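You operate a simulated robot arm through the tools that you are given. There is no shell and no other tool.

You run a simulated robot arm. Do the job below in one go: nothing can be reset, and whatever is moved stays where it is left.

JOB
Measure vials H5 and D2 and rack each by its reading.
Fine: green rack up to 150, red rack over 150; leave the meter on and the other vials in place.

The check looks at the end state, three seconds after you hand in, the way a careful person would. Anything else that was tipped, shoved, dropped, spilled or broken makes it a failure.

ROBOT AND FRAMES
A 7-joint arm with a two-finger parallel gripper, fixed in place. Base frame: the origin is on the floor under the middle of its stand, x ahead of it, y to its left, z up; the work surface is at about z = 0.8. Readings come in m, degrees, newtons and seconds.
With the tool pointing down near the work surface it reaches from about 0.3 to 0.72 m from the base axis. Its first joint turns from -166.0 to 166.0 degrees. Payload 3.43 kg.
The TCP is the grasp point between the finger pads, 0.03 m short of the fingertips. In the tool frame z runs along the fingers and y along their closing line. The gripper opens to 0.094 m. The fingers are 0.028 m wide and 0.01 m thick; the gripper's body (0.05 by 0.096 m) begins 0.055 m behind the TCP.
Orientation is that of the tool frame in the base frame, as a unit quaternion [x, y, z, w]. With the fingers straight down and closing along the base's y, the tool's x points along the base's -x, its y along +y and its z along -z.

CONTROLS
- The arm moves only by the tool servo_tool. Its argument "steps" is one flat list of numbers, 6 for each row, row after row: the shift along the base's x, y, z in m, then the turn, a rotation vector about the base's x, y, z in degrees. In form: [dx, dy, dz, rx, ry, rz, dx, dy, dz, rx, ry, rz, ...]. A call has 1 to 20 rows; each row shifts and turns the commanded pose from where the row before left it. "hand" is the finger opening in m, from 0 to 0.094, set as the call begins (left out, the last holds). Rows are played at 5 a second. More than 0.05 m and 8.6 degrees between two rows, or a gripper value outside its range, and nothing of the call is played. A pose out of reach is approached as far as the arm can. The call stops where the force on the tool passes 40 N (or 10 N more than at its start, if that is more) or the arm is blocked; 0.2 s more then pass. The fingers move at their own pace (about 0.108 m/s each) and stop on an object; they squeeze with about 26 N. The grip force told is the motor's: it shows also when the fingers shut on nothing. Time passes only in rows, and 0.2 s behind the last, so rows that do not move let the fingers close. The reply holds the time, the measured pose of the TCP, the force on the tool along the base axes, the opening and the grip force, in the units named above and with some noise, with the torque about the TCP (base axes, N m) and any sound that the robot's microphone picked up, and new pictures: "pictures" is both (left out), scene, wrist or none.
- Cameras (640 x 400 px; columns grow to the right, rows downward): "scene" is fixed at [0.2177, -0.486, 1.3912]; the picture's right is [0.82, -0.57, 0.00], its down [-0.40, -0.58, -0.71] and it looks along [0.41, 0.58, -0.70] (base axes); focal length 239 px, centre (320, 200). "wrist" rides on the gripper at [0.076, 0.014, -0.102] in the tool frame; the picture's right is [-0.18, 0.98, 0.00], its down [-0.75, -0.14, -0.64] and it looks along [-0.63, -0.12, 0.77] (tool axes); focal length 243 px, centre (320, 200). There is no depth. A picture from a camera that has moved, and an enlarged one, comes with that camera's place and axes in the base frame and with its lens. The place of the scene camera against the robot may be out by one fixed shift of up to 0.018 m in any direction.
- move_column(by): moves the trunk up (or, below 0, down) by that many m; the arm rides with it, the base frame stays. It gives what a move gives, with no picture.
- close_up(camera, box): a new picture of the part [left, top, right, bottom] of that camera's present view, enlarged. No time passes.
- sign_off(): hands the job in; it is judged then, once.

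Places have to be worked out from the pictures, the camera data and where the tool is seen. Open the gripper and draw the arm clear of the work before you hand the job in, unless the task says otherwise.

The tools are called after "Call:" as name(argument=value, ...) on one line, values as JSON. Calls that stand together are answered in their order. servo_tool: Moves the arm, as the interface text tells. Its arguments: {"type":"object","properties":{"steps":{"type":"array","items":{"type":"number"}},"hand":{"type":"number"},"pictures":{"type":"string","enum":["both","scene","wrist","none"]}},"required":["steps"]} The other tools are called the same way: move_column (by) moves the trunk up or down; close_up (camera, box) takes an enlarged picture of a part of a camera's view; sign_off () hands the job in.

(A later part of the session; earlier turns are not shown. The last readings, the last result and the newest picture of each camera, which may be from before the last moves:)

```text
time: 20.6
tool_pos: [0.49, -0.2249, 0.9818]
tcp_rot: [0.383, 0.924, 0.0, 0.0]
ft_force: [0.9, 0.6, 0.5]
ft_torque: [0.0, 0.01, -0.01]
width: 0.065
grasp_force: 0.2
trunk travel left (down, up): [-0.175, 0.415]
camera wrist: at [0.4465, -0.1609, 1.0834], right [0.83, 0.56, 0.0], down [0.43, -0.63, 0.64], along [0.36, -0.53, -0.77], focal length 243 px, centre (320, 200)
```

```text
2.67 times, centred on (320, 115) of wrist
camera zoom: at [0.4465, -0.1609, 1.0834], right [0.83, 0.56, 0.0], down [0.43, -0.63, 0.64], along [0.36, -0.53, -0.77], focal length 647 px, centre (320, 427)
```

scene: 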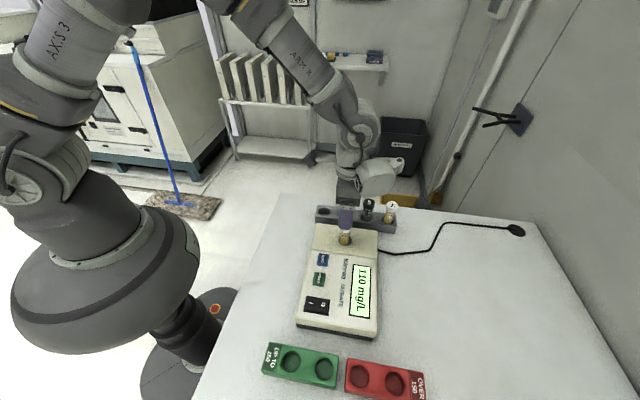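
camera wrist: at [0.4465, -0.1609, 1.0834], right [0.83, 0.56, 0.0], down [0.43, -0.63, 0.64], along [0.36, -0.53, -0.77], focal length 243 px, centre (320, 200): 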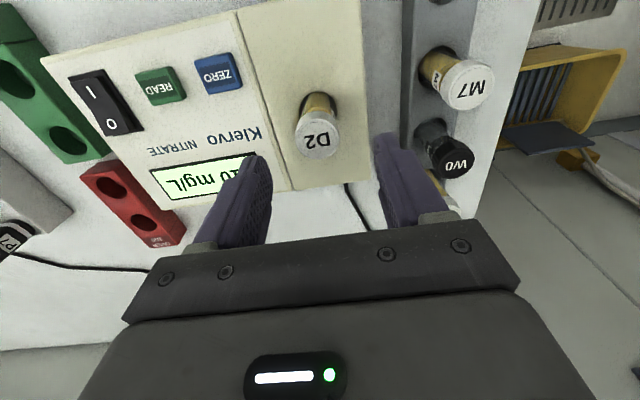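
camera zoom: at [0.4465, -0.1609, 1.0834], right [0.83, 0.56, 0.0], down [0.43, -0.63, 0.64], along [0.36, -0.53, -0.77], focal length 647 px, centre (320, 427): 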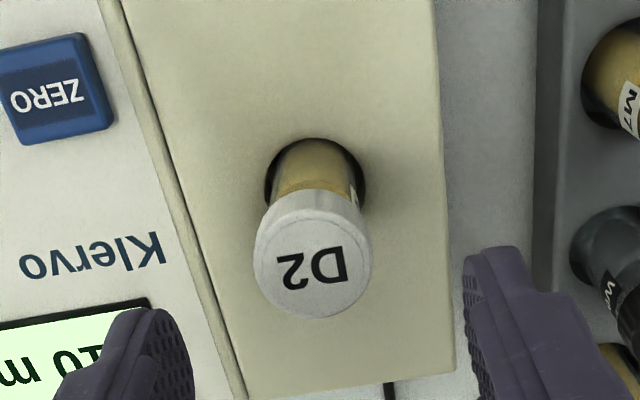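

D2's cap is at (0.491, -0.229), right under the tool. I descend to the same height as before and grip it.

Call:
servo_tool(steps=[0, 0, -0.025, 0, 0, 0, 0, 0, -0.025, 0, 0, 0, 0, 0, -0.02, 0, 0, 0, 0, 0, 0, 0, 0, 0], pictures="none")

Call:
servo_tool(steps=[0, 0, 0, 0, 0, 0, 0, 0, 0, 0, 0, 0, 0, 0, 0, 0, 0, 0, 0, 0, 0, 0, 0, 0], hand=0.0, pictures="wrist")

```text
time: 21.6
tool_pos: [0.4908, -0.2276, 0.9123]
tcp_rot: [0.383, 0.924, 0.0, 0.0]
ft_force: [-0.2, 1.2, -0.2]
ft_torque: [0.0, -0.03, 0.01]
width: 0.0652
grasp_force: 0.1
trunk travel left (down, up): [-0.175, 0.415]
```

```text
time: 22.6
tool_pos: [0.4903, -0.2266, 0.9129]
tcp_rot: [0.382, 0.924, 0.0, 0.0]
ft_force: [0.3, -0.3, 0.1]
ft_torque: [0.02, 0.0, -0.01]
width: 0.0311
grasp_force: 26.0
trunk travel left (down, up): [-0.175, 0.415]
camera wrist: at [0.4469, -0.1635, 1.0142], right [0.83, 0.56, 0.0], down [0.43, -0.63, 0.64], along [0.36, -0.53, -0.77], focal length 243 px, centre (320, 200)
```

wrist: 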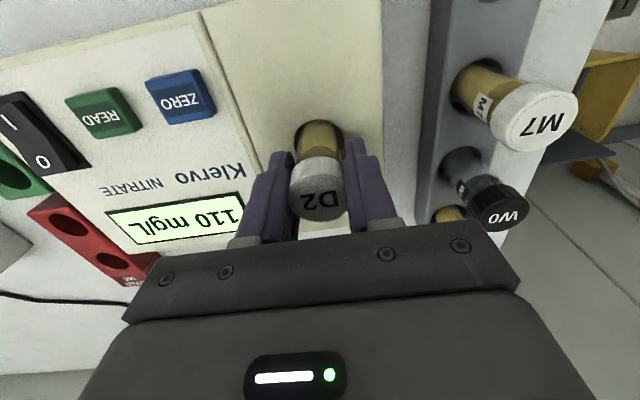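

It's gripped at 0.031 m. I'll lift D2 out and carry it high over the meter towards the green rack's inner hole near (0.284, -0.418).

Call:
servo_tool(steps=[0, 0, 0.02, 0, 0, 0, 0, 0, 0.035, 0, 0, 0, 0, 0, 0.035, 0, 0, 0, -0.02937, -0.02724, 0, 0, 0, 0, -0.02937, -0.02724, 0, 0, 0, 0, -0.02937, -0.02724, 0, 0, 0, 0, -0.02937, -0.02724, 0, 0, 0, 0, -0.02937, -0.02724, 0, 0, 0, 0, -0.02937, -0.02724, 0, 0, 0, 0, -0.02937, -0.02724, 0, 0, 0, 0, 0, 0, 0, 0, 0, 0])

Call:
close_up(camera="wrist", box=[200, 0, 440, 190])

Call:
close_up(camera="scene", box=[230, 260, 430, 400])

```text
time: 25.0
tool_pos: [0.2838, -0.4199, 1.0025]
tcp_rot: [0.382, 0.924, 0.001, 0.0]
ft_force: [0.3, 0.8, -1.1]
ft_torque: [0.03, -0.02, 0.01]
width: 0.031
grasp_force: 26.4
trunk travel left (down, up): [-0.175, 0.415]
camera wrist: at [0.2405, -0.355, 1.1049], right [0.83, 0.56, 0.0], down [0.43, -0.63, 0.64], along [0.36, -0.53, -0.77], focal length 243 px, centre (320, 200)
```

scene: 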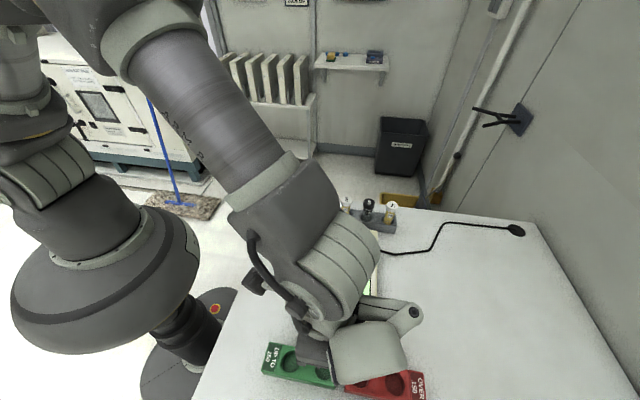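
wrist: 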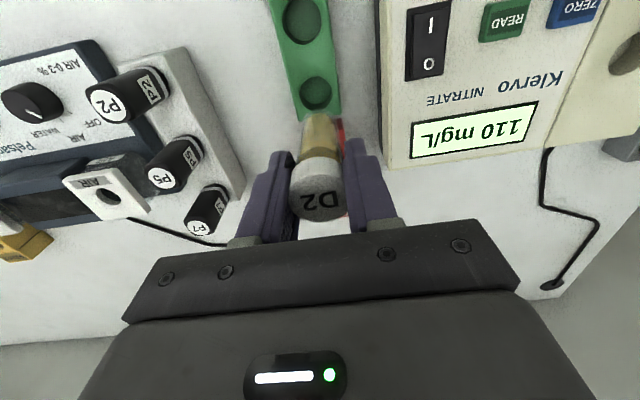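

```text
2.11 times, centred on (320, 95) of wrist
camera zoom: at [0.2405, -0.355, 1.1049], right [0.83, 0.56, 0.0], down [0.43, -0.63, 0.64], along [0.36, -0.53, -0.77], focal length 511 px, centre (320, 421)
```

zoom: 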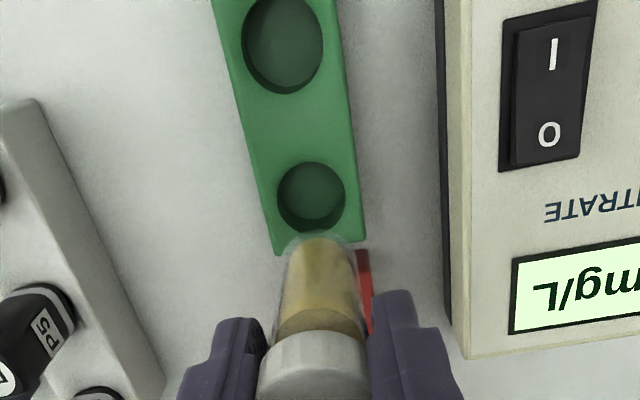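

```text
2.86 times, centred on (330, 330) of scene
camera zoom: at [0.2177, -0.486, 1.3912], right [0.82, -0.57, 0.0], down [-0.4, -0.58, -0.71], along [0.41, 0.58, -0.7], focal length 682 px, centre (291, -171)
```

zoom: 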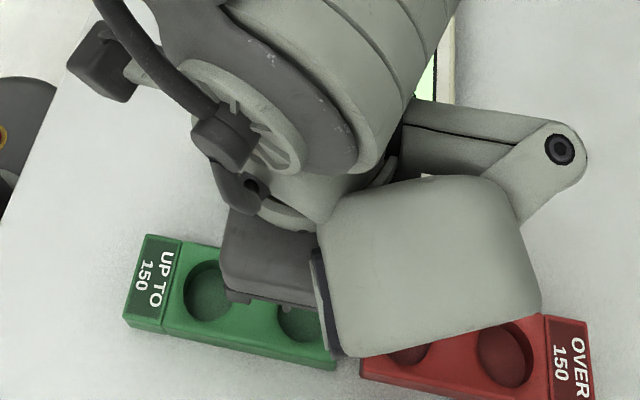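

The green inner hole triangulates to about (0.282, -0.423) with the rack top near z 0.834. I'll correct by 5 mm and lower the vial to just above the hole to check.

Call:
servo_tool(steps=[-0.0026, -0.0045, -0.02, 0, 0, 0, 0, 0, -0.03, 0, 0, 0, 0, 0, -0.03, 0, 0, 0, 0, 0, 0, 0, 0, 0])

Call:
close_up(camera="wrist", box=[200, 40, 440, 190])

Call:
close_up(camera="scene", box=[230, 260, 430, 400])

```text
time: 26.0
tool_pos: [0.2826, -0.4234, 0.9246]
tcp_rot: [0.383, 0.924, 0.0, 0.0]
ft_force: [-0.3, -0.8, -0.8]
ft_torque: [0.01, 0.03, -0.01]
width: 0.0307
grasp_force: 25.5
trunk travel left (down, up): [-0.175, 0.415]
camera wrist: at [0.2382, -0.3601, 1.0263], right [0.83, 0.56, 0.0], down [0.43, -0.63, 0.64], along [0.36, -0.53, -0.77], focal length 243 px, centre (320, 200)
```

scene: 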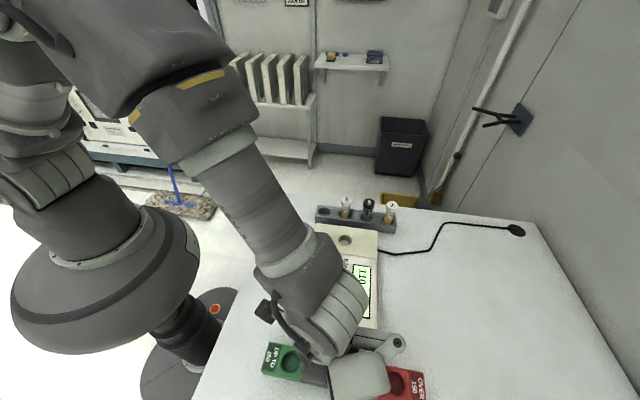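
wrist: 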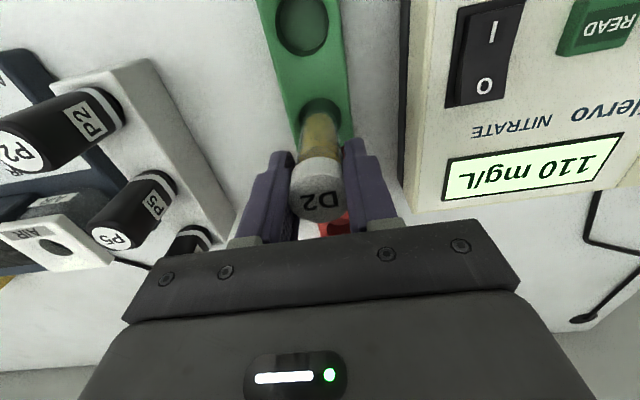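

```text
2.67 times, centred on (320, 115) of wrist
camera zoom: at [0.2382, -0.3601, 1.0263], right [0.83, 0.56, 0.0], down [0.43, -0.63, 0.64], along [0.36, -0.53, -0.77], focal length 647 px, centre (320, 427)
```

zoom: 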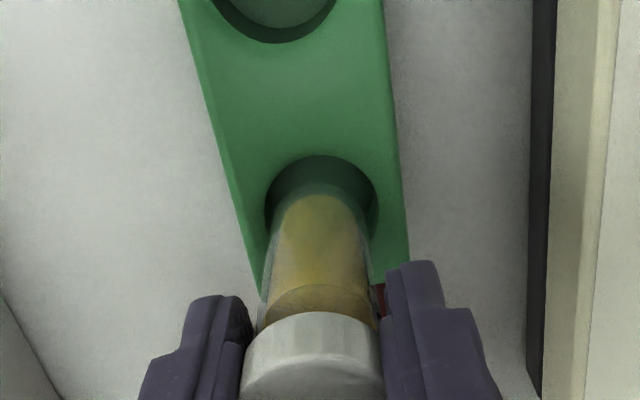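

```text
2.86 times, centred on (330, 330) of scene
camera zoom: at [0.2177, -0.486, 1.3912], right [0.82, -0.57, 0.0], down [-0.4, -0.58, -0.71], along [0.41, 0.58, -0.7], focal length 682 px, centre (291, -171)
```

zoom: 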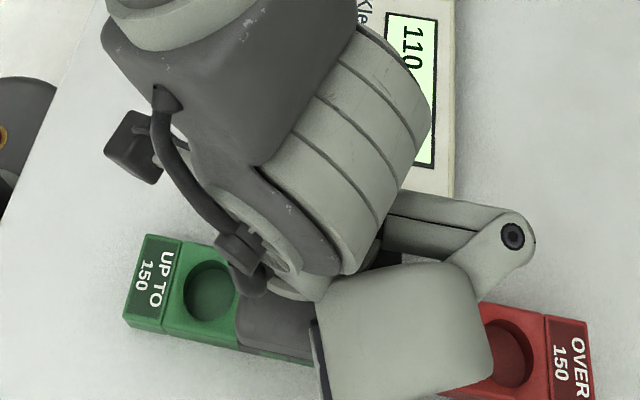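

The hole centre reads (0.281, -0.422), within about 1 mm of the tool. I'll lower into the hole slowly.

Call:
servo_tool(steps=[-0.0005, 0.0008, -0.012, 0, 0, 0, 0, 0, -0.01, 0, 0, 0, 0, 0, -0.004, 0, 0, 0, 0, 0, -0.003, 0, 0, 0, 0, 0, 0, 0, 0, 0], pictures="wrist")

Call:
close_up(camera="wrist", box=[200, 40, 440, 190])

```text
time: 27.2
tool_pos: [0.2821, -0.4234, 0.8954]
tcp_rot: [0.383, 0.924, 0.0, 0.001]
ft_force: [0.3, -0.6, 0.3]
ft_torque: [-0.03, 0.01, 0.02]
width: 0.0306
grasp_force: 25.9
trunk travel left (down, up): [-0.175, 0.415]
camera wrist: at [0.2378, -0.3586, 0.9966], right [0.83, 0.56, 0.0], down [0.43, -0.63, 0.64], along [0.36, -0.53, -0.77], focal length 243 px, centre (320, 200)
```

wrist: 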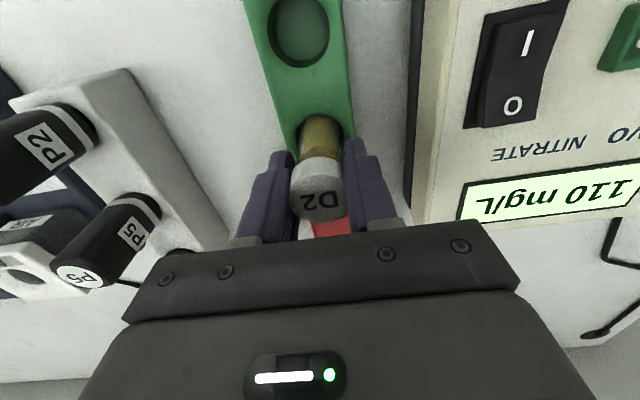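

```text
2.67 times, centred on (320, 115) of wrist
camera zoom: at [0.2378, -0.3586, 0.9966], right [0.83, 0.56, 0.0], down [0.43, -0.63, 0.64], along [0.36, -0.53, -0.77], focal length 647 px, centre (320, 427)
```

zoom: 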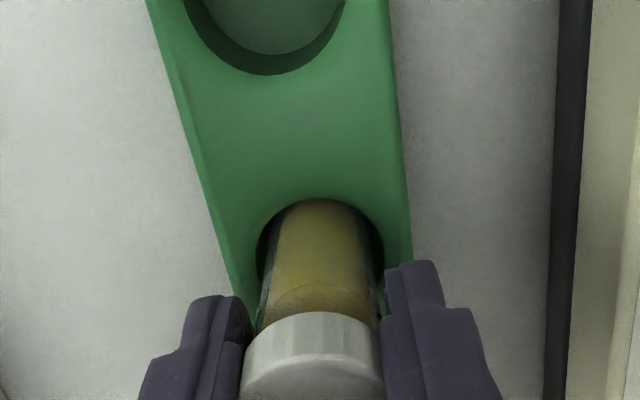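

The vial is now inside the hole with no contact. I continue in small steps to find the floor.

Call:
servo_tool(steps=[0, 0, -0.003, 0, 0, 0, 0, 0, -0.003, 0, 0, 0, 0, 0, 0, 0, 0, 0], pictures="none")

```text
time: 28.0
tool_pos: [0.2808, -0.4219, 0.8878]
tcp_rot: [0.383, 0.924, 0.0, 0.0]
ft_force: [-0.5, 0.0, 0.0]
ft_torque: [0.01, -0.02, 0.03]
width: 0.0306
grasp_force: 25.9
trunk travel left (down, up): [-0.175, 0.415]
```

There's still no contact at 0.888, so I keep going down slowly.

Call:
servo_tool(steps=[0, 0, -0.002, 0, 0, 0, 0, 0, -0.002, 0, 0, 0, 0, 0, 0, 0, 0, 0], pictures="none")

```text
time: 28.8
tool_pos: [0.2808, -0.4207, 0.8849]
tcp_rot: [0.383, 0.924, -0.001, 0.001]
ft_force: [0.8, -0.5, 25.7]
ft_torque: [-0.01, -0.02, -0.04]
width: 0.0309
grasp_force: 25.9
trunk travel left (down, up): [-0.175, 0.415]
```

Floor contact again, at about 0.885. I ease up until the force is near zero, then release.

Call:
servo_tool(steps=[0, 0, 0.0015, 0, 0, 0, 0, 0, 0, 0, 0, 0], pictures="none")

```text
time: 29.4
tool_pos: [0.28, -0.4213, 0.885]
tcp_rot: [0.383, 0.924, 0.0, -0.001]
ft_force: [0.3, -0.9, 11.4]
ft_torque: [-0.11, -0.02, -0.01]
width: 0.0308
grasp_force: 25.9
trunk travel left (down, up): [-0.175, 0.415]
```

There's 11 N left, so I take off another 0.8 mm and open the fingers.

Call:
servo_tool(steps=[0, 0, 0.0008, 0, 0, 0, 0, 0, 0, 0, 0, 0], pictures="none")

Call:
servo_tool(steps=[0, 0, 0, 0, 0, 0, 0, 0, 0, 0, 0, 0, 0, 0, 0, 0, 0, 0], hand=0.06)

```text
time: 30.0
tool_pos: [0.2808, -0.4219, 0.8853]
tcp_rot: [0.382, 0.924, 0.001, -0.001]
ft_force: [-0.1, 0.1, -0.3]
ft_torque: [0.0, -0.01, -0.02]
width: 0.0307
grasp_force: 26.4
trunk travel left (down, up): [-0.175, 0.415]
```

```text
time: 30.8
tool_pos: [0.281, -0.4224, 0.8858]
tcp_rot: [0.383, 0.924, 0.0, 0.0]
ft_force: [1.1, 0.0, -0.4]
ft_torque: [0.01, -0.04, -0.01]
width: 0.06
grasp_force: 0.1
trunk travel left (down, up): [-0.175, 0.415]
camera wrist: at [0.2379, -0.3584, 0.9875], right [0.83, 0.56, 0.0], down [0.43, -0.63, 0.64], along [0.36, -0.53, -0.77], focal length 243 px, centre (320, 200)
```

scene: 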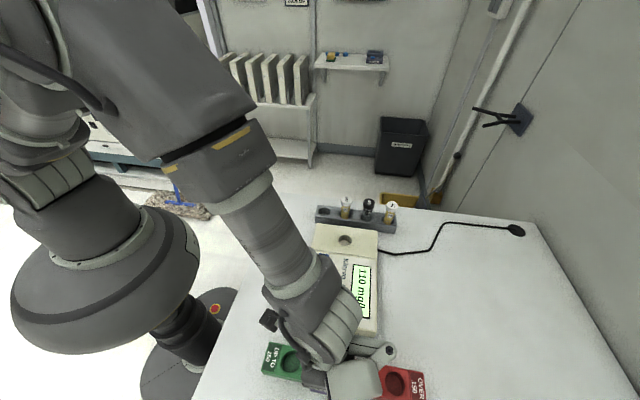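
wrist: 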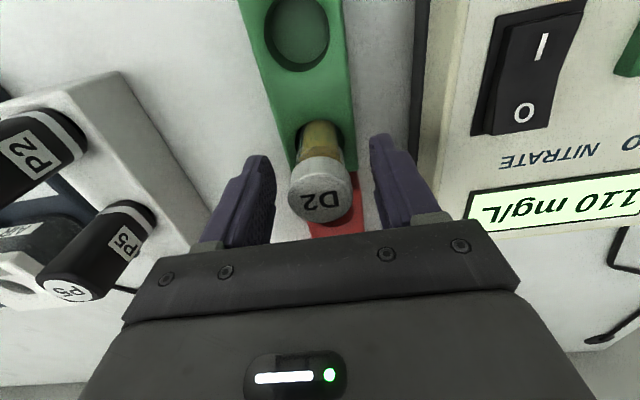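

D2 stands in the green rack and is released. I'll rise straight up and travel high to above H5 at about (0.6535, -0.230).

Call:
servo_tool(steps=[0, 0, 0.025, 0, 0, 0, 0, 0, 0.04, 0, 0, 0, 0, 0, 0.045, 0, 0, 0, 0.03722, 0.01919, 0, 0, 0, 0, 0.03722, 0.01919, 0, 0, 0, 0, 0.03722, 0.01919, 0, 0, 0, 0, 0.03722, 0.01919, 0, 0, 0, 0, 0.03722, 0.01919, 0, 0, 0, 0, 0.03722, 0.01919, 0, 0, 0, 0, 0.03722, 0.01919, 0, 0, 0, 0, 0.03722, 0.01919, 0, 0, 0, 0, 0.03722, 0.01919, 0, 0, 0, 0, 0.03722, 0.01919, 0, 0, 0, 0, 0, 0, 0, 0, 0, 0], hand=0.065)

Call:
close_up(camera="wrist", box=[200, 40, 440, 190])

Call:
close_up(camera="scene", box=[230, 260, 430, 400])

```text
time: 33.8
tool_pos: [0.6524, -0.2309, 0.994]
tcp_rot: [0.383, 0.924, 0.0, 0.0]
ft_force: [0.2, -0.6, -0.2]
ft_torque: [-0.01, 0.0, -0.01]
width: 0.065
grasp_force: 0.0
trunk travel left (down, up): [-0.175, 0.415]
camera wrist: at [0.6087, -0.167, 1.0963], right [0.83, 0.56, 0.0], down [0.43, -0.63, 0.64], along [0.36, -0.53, -0.77], focal length 243 px, centre (320, 200)
```

scene: 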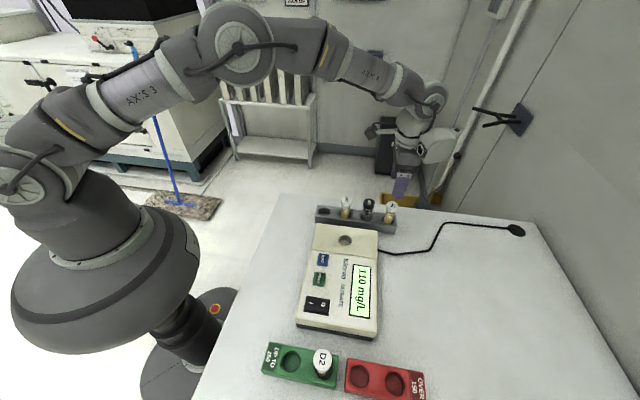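
wrist: 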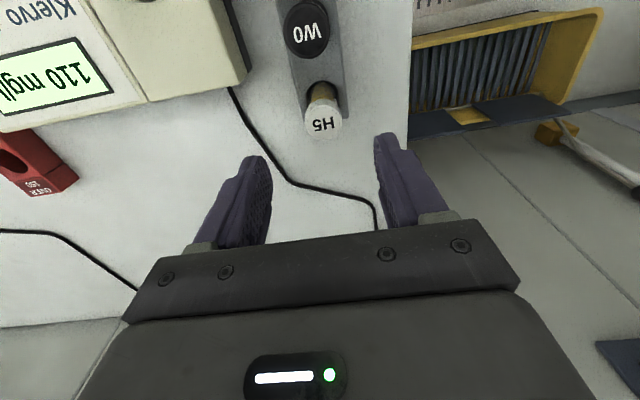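

```text
2.67 times, centred on (320, 115) of wrist
camera zoom: at [0.6087, -0.167, 1.0963], right [0.83, 0.56, 0.0], down [0.43, -0.63, 0.64], along [0.36, -0.53, -0.77], focal length 647 px, centre (320, 427)
```

zoom: 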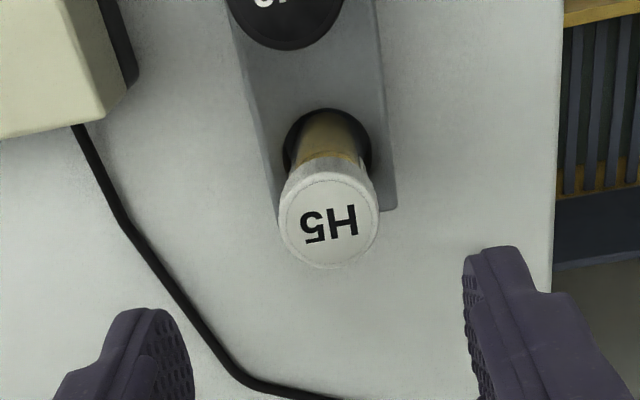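

```text
2.86 times, centred on (330, 330) of scene
camera zoom: at [0.2177, -0.486, 1.3912], right [0.82, -0.57, 0.0], down [-0.4, -0.58, -0.71], along [0.41, 0.58, -0.7], focal length 682 px, centre (291, -171)
```

zoom: 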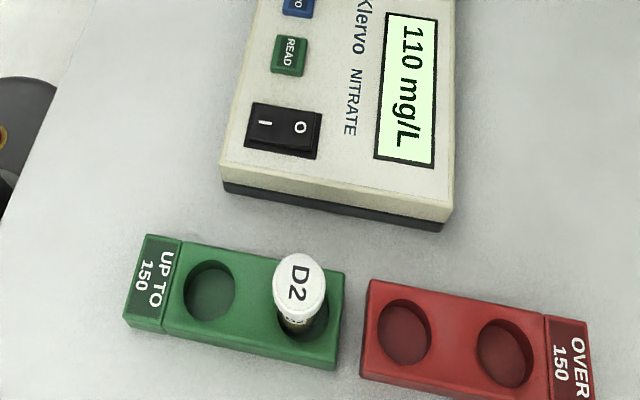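

D2 stands neatly in the green rack. H5's cap is at about (0.6585, -0.234), so I correct and descend around it.

Call:
servo_tool(steps=[0.005, -0.0042, -0.02, 0, 0, 0, 0, 0, -0.03, 0, 0, 0, 0, 0, -0.03, 0, 0, 0, 0, 0, -0.025, 0, 0, 0, 0, 0, 0, 0, 0, 0])

Call:
close_up(camera="scene", box=[310, 150, 450, 250])

```text
time: 35.0
tool_pos: [0.6587, -0.2328, 0.8915]
tcp_rot: [0.383, 0.924, 0.0, 0.0]
ft_force: [-0.2, 0.3, -1.1]
ft_torque: [-0.02, 0.0, -0.01]
width: 0.0651
grasp_force: 0.0
trunk travel left (down, up): [-0.175, 0.415]
camera wrist: at [0.6154, -0.1696, 0.9935], right [0.83, 0.56, 0.0], down [0.43, -0.63, 0.64], along [0.36, -0.53, -0.77], focal length 243 px, centre (320, 200)
```

scene: 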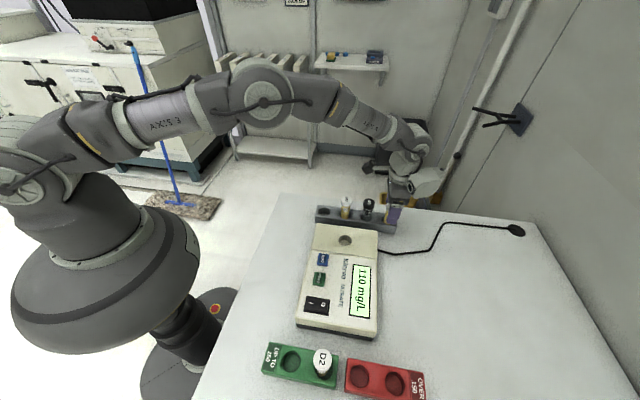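
wrist: 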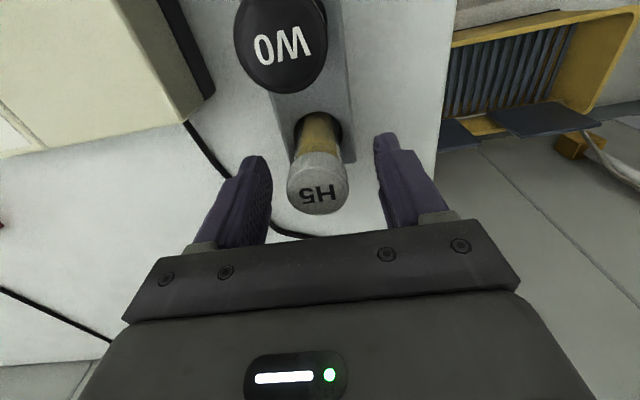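

```text
4.00 times, centred on (380, 200) of scene
camera zoom: at [0.2177, -0.486, 1.3912], right [0.82, -0.57, 0.0], down [-0.4, -0.58, -0.71], along [0.41, 0.58, -0.7], focal length 955 px, centre (80, 200)
```

zoom: 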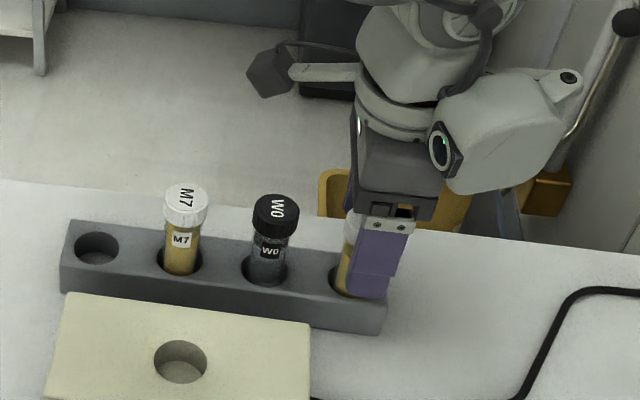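

H5's cap is centred between the pads. I lower 4 mm more, to match the D2 grip height, and close.

Call:
servo_tool(steps=[0, 0, -0.004, 0, 0, 0, 0, 0, 0, 0, 0, 0], pictures="none")

Call:
servo_tool(steps=[0, 0, 0, 0, 0, 0, 0, 0, 0, 0, 0, 0, 0, 0, 0, 0, 0, 0, 0, 0, 0, 0, 0, 0], hand=0.0, pictures="wrist")

```text
time: 35.6
tool_pos: [0.6589, -0.2335, 0.8876]
tcp_rot: [0.383, 0.924, 0.0, 0.0]
ft_force: [-0.9, -0.5, 0.8]
ft_torque: [-0.01, 0.02, 0.02]
width: 0.0651
grasp_force: 0.0
trunk travel left (down, up): [-0.175, 0.415]
```

```text
time: 36.6
tool_pos: [0.6575, -0.2341, 0.8885]
tcp_rot: [0.382, 0.924, 0.0, -0.001]
ft_force: [-0.1, -0.3, 0.8]
ft_torque: [0.03, 0.04, 0.02]
width: 0.0306
grasp_force: 26.5
trunk travel left (down, up): [-0.175, 0.415]
camera wrist: at [0.6152, -0.1699, 0.9895], right [0.83, 0.56, 0.0], down [0.43, -0.63, 0.64], along [0.36, -0.53, -0.77], focal length 243 px, centre (320, 200)
```

wrist: 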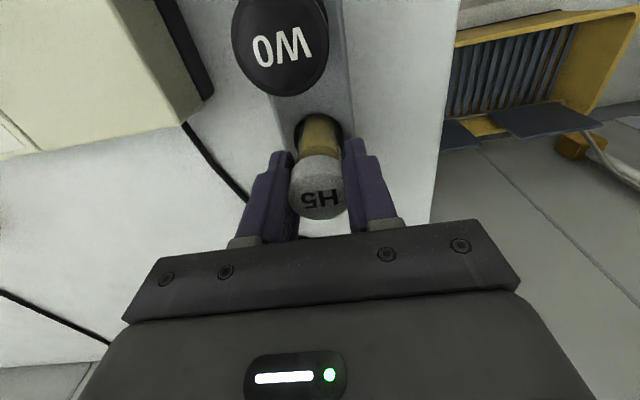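

H5 is gripped at 0.0306 m. I lift it straight up, then carry it high to above the well at (0.490, -0.2275).

Call:
servo_tool(steps=[0, 0, 0.02, 0, 0, 0, 0, 0, 0.03, 0, 0, 0, 0, 0, 0.03, 0, 0, 0, 0, 0, 0.035, 0, 0, 0, -0.0337, 0.00134, 0, 0, 0, 0, -0.0337, 0.00134, 0, 0, 0, 0, -0.0337, 0.00134, 0, 0, 0, 0, -0.0337, 0.00134, 0, 0, 0, 0, -0.0337, 0.00134, 0, 0, 0, 0, 0, 0, -0.03, 0, 0, 0, 0, 0, 0, 0, 0, 0])

Call:
close_up(camera="wrist", box=[200, 40, 440, 190])

Call:
close_up(camera="scene", box=[290, 170, 420, 261])

```text
time: 39.0
tool_pos: [0.4903, -0.2281, 0.9711]
tcp_rot: [0.383, 0.924, -0.001, 0.0]
ft_force: [0.8, -1.0, -0.5]
ft_torque: [-0.03, 0.0, 0.03]
width: 0.0307
grasp_force: 25.9
trunk travel left (down, up): [-0.175, 0.415]
camera wrist: at [0.4461, -0.164, 1.0736], right [0.83, 0.56, 0.0], down [0.43, -0.63, 0.64], along [0.36, -0.53, -0.77], focal length 243 px, centre (320, 200)
```

scene: 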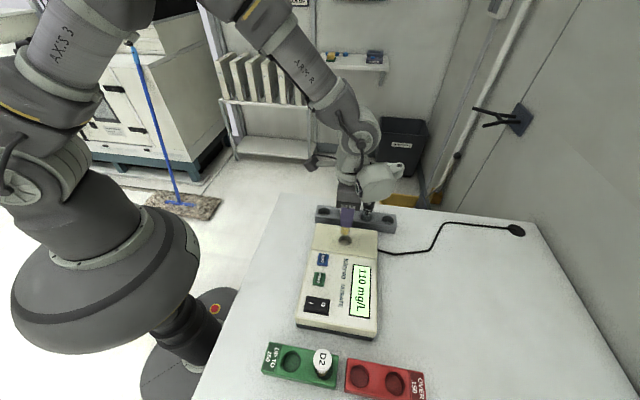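
wrist: 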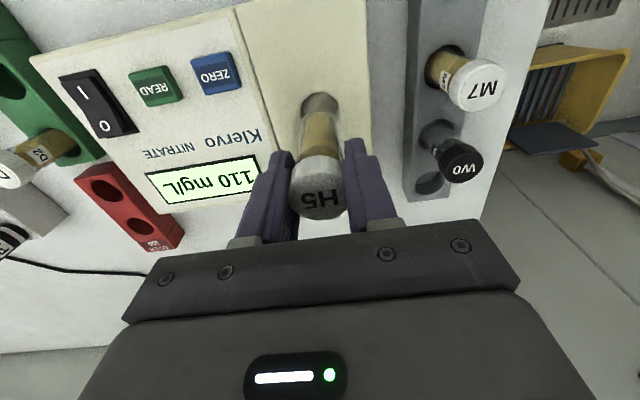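

```text
2.67 times, centred on (320, 115) of wrist
camera zoom: at [0.4461, -0.164, 1.0736], right [0.83, 0.56, 0.0], down [0.43, -0.63, 0.64], along [0.36, -0.53, -0.77], focal length 647 px, centre (320, 427)
```

zoom: 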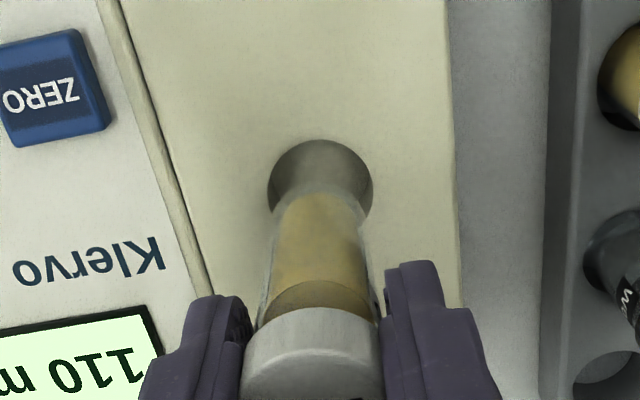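

```text
4.40 times, centred on (355, 216) of scene
camera zoom: at [0.2177, -0.486, 1.3912], right [0.82, -0.57, 0.0], down [-0.4, -0.58, -0.71], along [0.41, 0.58, -0.7], focal length 1050 px, centre (166, 132)
```

zoom: 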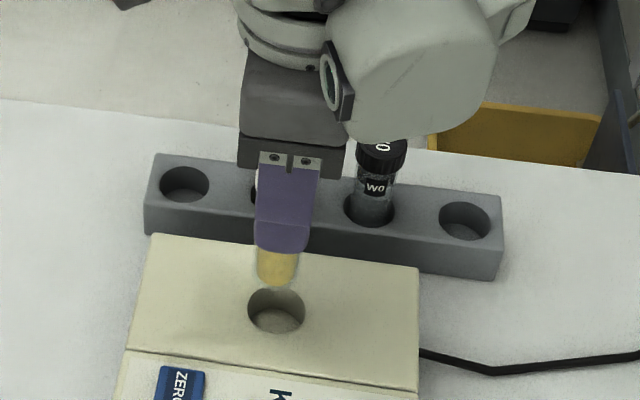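

H5 hangs directly over the well, with its centre column aligned. I lower it in the same way.

Call:
servo_tool(steps=[0, 0, -0.02, 0, 0, 0, 0, 0, -0.02, 0, 0, 0, 0, 0, -0.01, 0, 0, 0, 0, 0, -0.005, 0, 0, 0, 0, 0, 0, 0, 0, 0], pictures="wrist")

Call:
close_up(camera="wrist", box=[200, 40, 440, 190])

```text
time: 40.2
tool_pos: [0.4897, -0.2272, 0.9168]
tcp_rot: [0.382, 0.924, 0.001, 0.0]
ft_force: [1.5, -1.5, -0.4]
ft_torque: [-0.07, -0.09, 0.01]
width: 0.0308
grasp_force: 25.9
trunk travel left (down, up): [-0.175, 0.415]
camera wrist: at [0.4459, -0.1638, 1.0187], right [0.83, 0.56, 0.0], down [0.43, -0.63, 0.64], along [0.36, -0.53, -0.77], focal length 243 px, centre (320, 200)
```

wrist: 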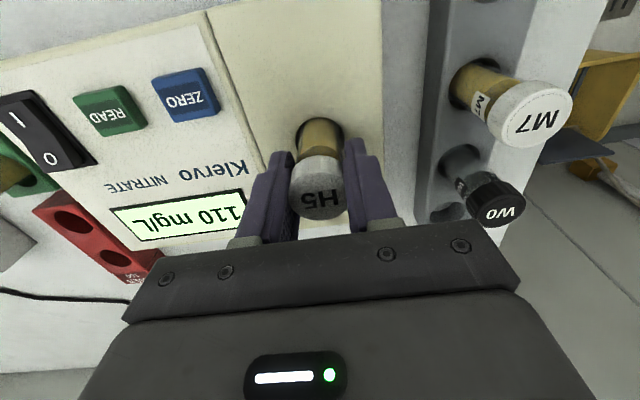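

```text
2.67 times, centred on (320, 115) of wrist
camera zoom: at [0.4459, -0.1638, 1.0187], right [0.83, 0.56, 0.0], down [0.43, -0.63, 0.64], along [0.36, -0.53, -0.77], focal length 647 px, centre (320, 427)
```

zoom: 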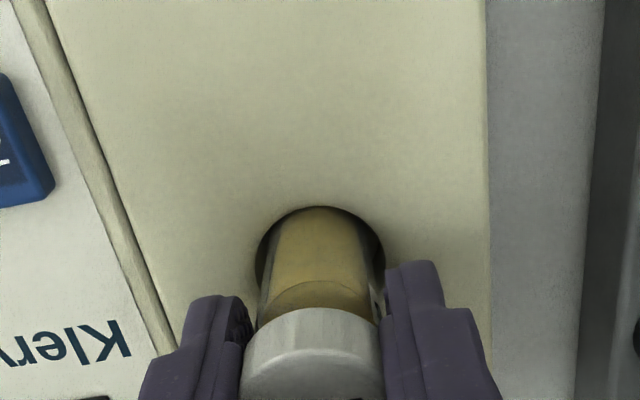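

There's a light sideways force (1.5, -1.5), so the vial may be brushing the well's -x/+y side. I shift 1.5 mm away and continue down gently.

Call:
servo_tool(steps=[0.0012, -0.0012, 0, 0, 0, 0, 0, 0, -0.002, 0, 0, 0, 0, 0, -0.002, 0, 0, 0, 0, 0, 0, 0, 0, 0], pictures="none")

```text
time: 41.2
tool_pos: [0.4904, -0.2287, 0.9135]
tcp_rot: [0.382, 0.924, 0.0, 0.001]
ft_force: [-0.2, 1.2, 8.1]
ft_torque: [0.08, 0.05, 0.0]
width: 0.0306
grasp_force: 25.9
trunk travel left (down, up): [-0.175, 0.415]
```

It touches the floor with 8 N at 0.9135, the same height as D2. I ease up half a millimetre and release.

Call:
servo_tool(steps=[0, 0, 0.0006, 0, 0, 0, 0, 0, 0, 0, 0, 0], pictures="none")

Call:
servo_tool(steps=[0, 0, 0, 0, 0, 0, 0, 0, 0, 0, 0, 0, 0, 0, 0, 0, 0, 0], hand=0.06)

Call:
close_up(camera="wrist", box=[200, 60, 440, 240])

```text
time: 41.8
tool_pos: [0.4903, -0.2303, 0.9128]
tcp_rot: [0.383, 0.924, 0.0, 0.001]
ft_force: [-0.4, 2.2, 10.1]
ft_torque: [0.04, 0.1, -0.01]
width: 0.0308
grasp_force: 26.4
trunk travel left (down, up): [-0.175, 0.415]
```

```text
time: 42.6
tool_pos: [0.4913, -0.2285, 0.9128]
tcp_rot: [0.383, 0.924, 0.001, 0.0]
ft_force: [-0.7, 0.3, 0.4]
ft_torque: [-0.01, 0.0, -0.01]
width: 0.06
grasp_force: 0.0
trunk travel left (down, up): [-0.175, 0.415]
camera wrist: at [0.4474, -0.1655, 1.0147], right [0.83, 0.56, 0.0], down [0.43, -0.63, 0.64], along [0.36, -0.53, -0.77], focal length 243 px, centre (320, 200)
```

scene: 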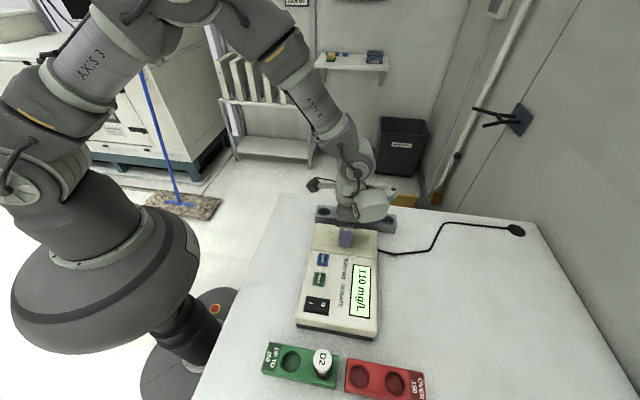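
wrist: 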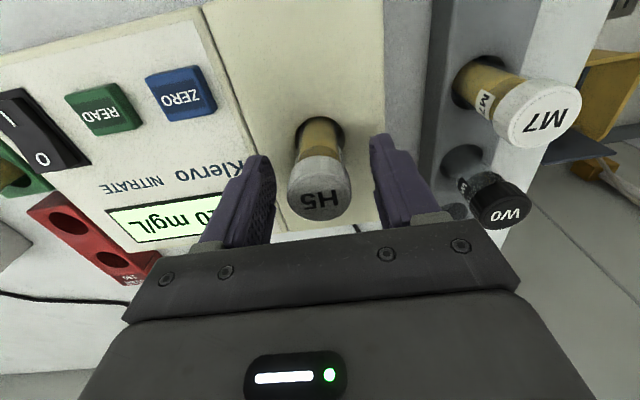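

```text
2.22 times, centred on (320, 150) of wrist
camera zoom: at [0.4474, -0.1655, 1.0147], right [0.83, 0.56, 0.0], down [0.43, -0.63, 0.64], along [0.36, -0.53, -0.77], focal length 539 px, centre (320, 311)
```

zoom: 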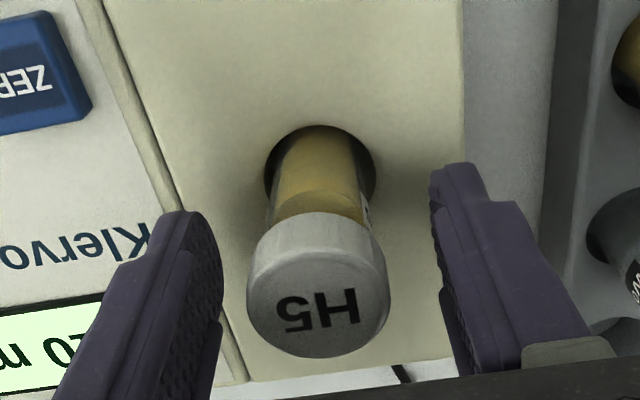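

H5 stands free in the well. I rise, close the fingers, and return to just above READ.

Call:
servo_tool(steps=[0, 0, 0.02, 0, 0, 0, 0, 0, 0.03, 0, 0, 0, 0, 0, 0.03, 0, 0, 0], pictures="none")

Call:
servo_tool(steps=[-0.0307, -0.0138, 0, 0, 0, 0, -0.0307, -0.0138, 0, 0, 0, 0, -0.0307, -0.0138, -0.02, 0, 0, 0, -0.0306, -0.0139, -0.03, 0, 0, 0, 0, 0, -0.02, 0, 0, 0, 0, 0, -0.02, 0, 0, 0, 0, 0, 0, 0, 0, 0], hand=0.0)

Call:
close_up(camera="wrist", box=[200, 40, 440, 190])

```text
time: 43.4
tool_pos: [0.4935, -0.2296, 0.9946]
tcp_rot: [0.383, 0.924, 0.001, 0.0]
ft_force: [1.0, 0.0, -0.9]
ft_torque: [-0.03, 0.0, 0.0]
width: 0.06
grasp_force: 0.0
trunk travel left (down, up): [-0.175, 0.415]
```

```text
time: 45.0
tool_pos: [0.3686, -0.2826, 0.9027]
tcp_rot: [0.383, 0.924, 0.0, 0.0]
ft_force: [-1.0, 0.4, -0.6]
ft_torque: [-0.04, 0.02, 0.02]
width: 0.0001
grasp_force: 25.8
trunk travel left (down, up): [-0.175, 0.415]
camera wrist: at [0.324, -0.219, 1.0044], right [0.83, 0.56, 0.0], down [0.43, -0.63, 0.64], along [0.36, -0.53, -0.77], focal length 243 px, centre (320, 200)
```

scene: 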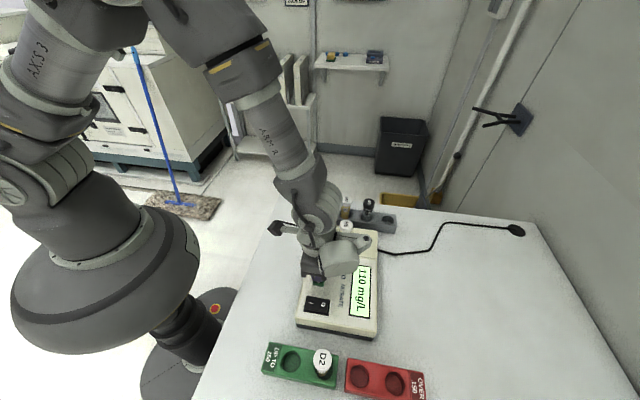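
wrist: 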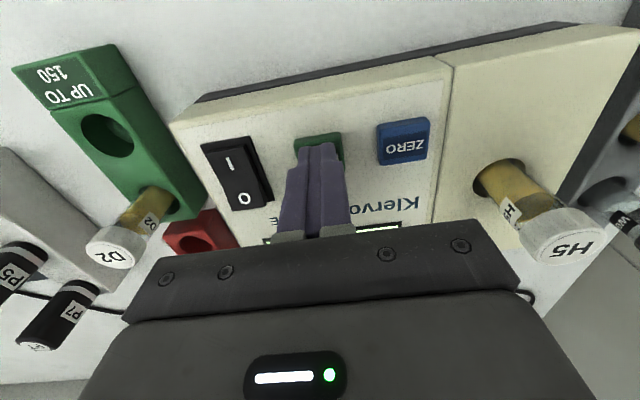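

```text
2.67 times, centred on (320, 115) of wrist
camera zoom: at [0.324, -0.219, 1.0044], right [0.83, 0.56, 0.0], down [0.43, -0.63, 0.64], along [0.36, -0.53, -0.77], focal length 647 px, centre (320, 427)
```

zoom: 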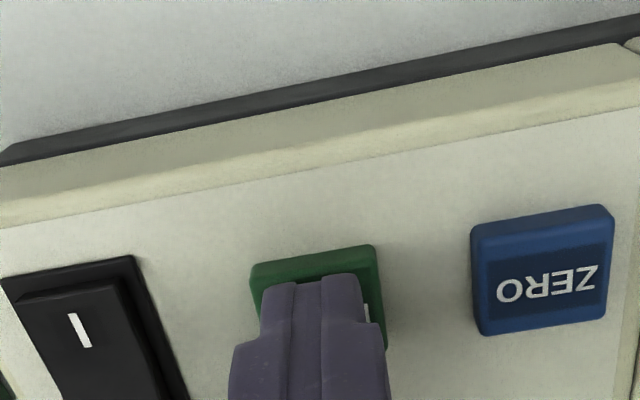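

The fingertips sit centred over READ, as before. I press down in small steps.

Call:
servo_tool(steps=[0, 0, -0.004, 0, 0, 0, 0, 0, -0.004, 0, 0, 0, 0, 0, -0.003, 0, 0, 0], pictures="scene")

```text
time: 45.8
tool_pos: [0.3681, -0.2821, 0.8944]
tcp_rot: [0.382, 0.924, 0.0, 0.001]
ft_force: [1.9, 2.1, 14.8]
ft_torque: [0.07, -0.08, -0.05]
width: 0.0
grasp_force: 25.9
trunk travel left (down, up): [-0.175, 0.415]
heard: click
```

scene: 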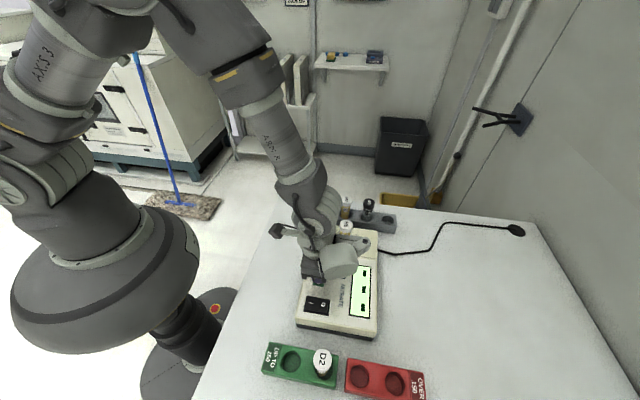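

The click came and the display is measuring. I rise off the button and wait for the value.

Call:
servo_tool(steps=[0, 0, 0.01, 0, 0, 0, 0, 0, 0.02, 0, 0, 0, 0, 0, 0.03, 0, 0, 0, 0, 0, 0.03, 0, 0, 0, 0, 0, 0, 0, 0, 0, 0, 0, 0, 0, 0, 0, 0, 0, 0, 0, 0, 0, 0, 0, 0, 0, 0, 0, 0, 0, 0, 0, 0, 0, 0, 0, 0, 0, 0, 0, 0, 0, 0, 0, 0, 0], pictures="scene")

Call:
close_up(camera="scene", box=[320, 255, 400, 325])

Call:
close_up(camera="wrist", box=[0, 0, 640, 280])

```text
time: 48.2
tool_pos: [0.3703, -0.2843, 0.984]
tcp_rot: [0.383, 0.924, 0.0, -0.001]
ft_force: [-0.8, 0.4, -0.3]
ft_torque: [0.0, 0.01, 0.0]
width: 0.0001
grasp_force: 26.4
trunk travel left (down, up): [-0.175, 0.415]
```

scene: 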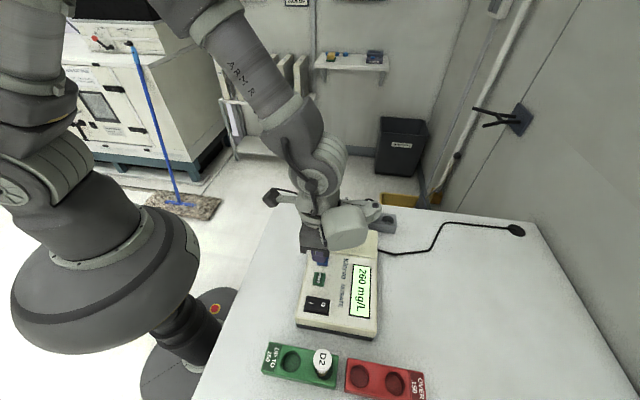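

```text
5.71 times, centred on (360, 290) of scene
camera zoom: at [0.2177, -0.486, 1.3912], right [0.82, -0.57, 0.0], down [-0.4, -0.58, -0.71], along [0.41, 0.58, -0.7], focal length 1365 px, centre (91, -314)
```

zoom: 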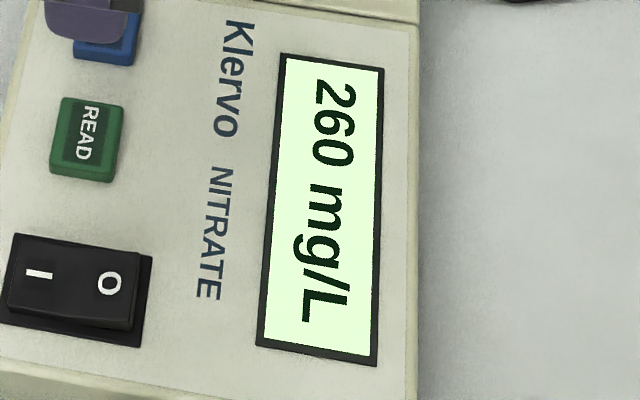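

```text
1.00 times, centred on (320, 140) of wrist (not enlarged: the box is as wide or as high as the picture)
camera zoom: at [0.3266, -0.2201, 1.0856], right [0.83, 0.56, 0.0], down [0.43, -0.63, 0.64], along [0.36, -0.53, -0.77], focal length 243 px, centre (320, 260)
```

zoom: 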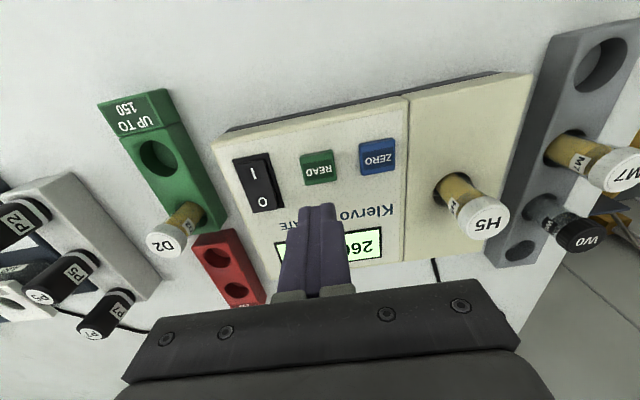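

H5 reads a steady 260 mg/L, so it goes to the red rack. I open the fingers and return over H5 in the well.

Call:
servo_tool(steps=[0.0307, 0.0138, 0, 0, 0, 0, 0.0307, 0.0138, 0, 0, 0, 0, 0.0307, 0.0138, 0, 0, 0, 0, 0.0306, 0.0139, 0, 0, 0, 0, 0, 0, 0, 0, 0, 0], hand=0.065, pictures="wrist")

Call:
close_up(camera="wrist", box=[200, 40, 440, 190])

```text
time: 49.4
tool_pos: [0.4899, -0.2301, 0.9822]
tcp_rot: [0.383, 0.924, 0.0, 0.0]
ft_force: [0.3, -0.1, 0.1]
ft_torque: [0.0, -0.01, -0.01]
width: 0.0649
grasp_force: 0.1
trunk travel left (down, up): [-0.175, 0.415]
camera wrist: at [0.4461, -0.1648, 1.0838], right [0.83, 0.56, 0.0], down [0.43, -0.63, 0.64], along [0.36, -0.53, -0.77], focal length 243 px, centre (320, 200)
```

wrist: 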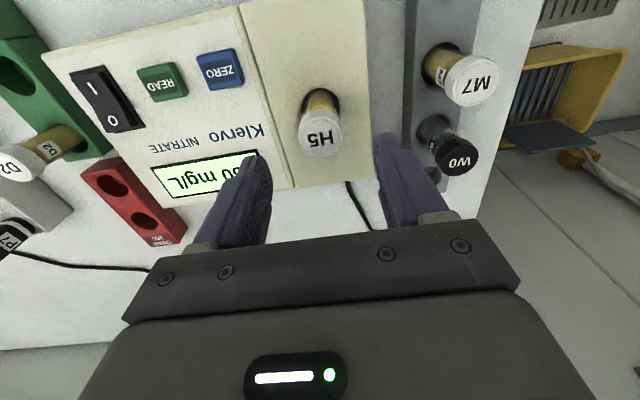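

```text
2.67 times, centred on (320, 115) of wrist
camera zoom: at [0.4461, -0.1648, 1.0838], right [0.83, 0.56, 0.0], down [0.43, -0.63, 0.64], along [0.36, -0.53, -0.77], focal length 647 px, centre (320, 427)
```

zoom: 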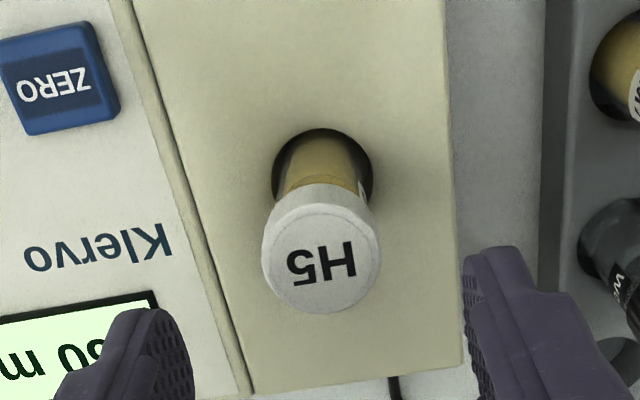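

H5 lies under the tool as expected. I descend and grip it at the same height.

Call:
servo_tool(steps=[0, 0, -0.025, 0, 0, 0, 0, 0, -0.025, 0, 0, 0, 0, 0, -0.019, 0, 0, 0, 0, 0, 0, 0, 0, 0], pictures="none")

Call:
servo_tool(steps=[0, 0, 0, 0, 0, 0, 0, 0, 0, 0, 0, 0, 0, 0, 0, 0, 0, 0, 0, 0, 0, 0, 0, 0], hand=0.0, pictures="wrist")

```text
time: 50.4
tool_pos: [0.4914, -0.2297, 0.9128]
tcp_rot: [0.383, 0.924, 0.0, 0.0]
ft_force: [1.0, -0.5, 0.6]
ft_torque: [-0.02, -0.03, -0.02]
width: 0.0649
grasp_force: 0.1
trunk travel left (down, up): [-0.175, 0.415]
```

```text
time: 51.4
tool_pos: [0.4914, -0.2293, 0.9129]
tcp_rot: [0.383, 0.924, 0.0, 0.0]
ft_force: [0.0, 0.4, 0.1]
ft_torque: [0.0, 0.0, 0.01]
width: 0.0307
grasp_force: 26.1
trunk travel left (down, up): [-0.175, 0.415]
camera wrist: at [0.4476, -0.1657, 1.0139], right [0.83, 0.56, 0.0], down [0.43, -0.63, 0.64], along [0.36, -0.53, -0.77], focal length 243 px, centre (320, 200)
```

wrist: 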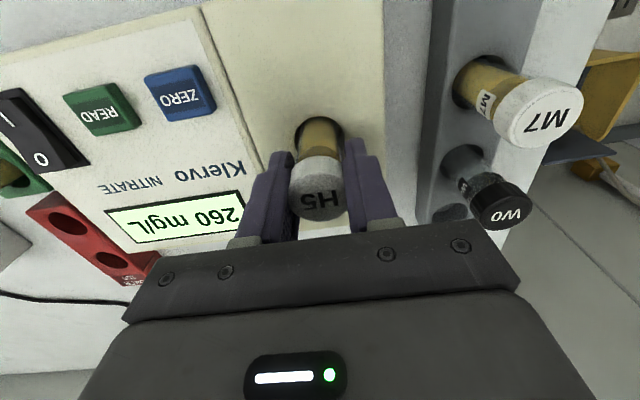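

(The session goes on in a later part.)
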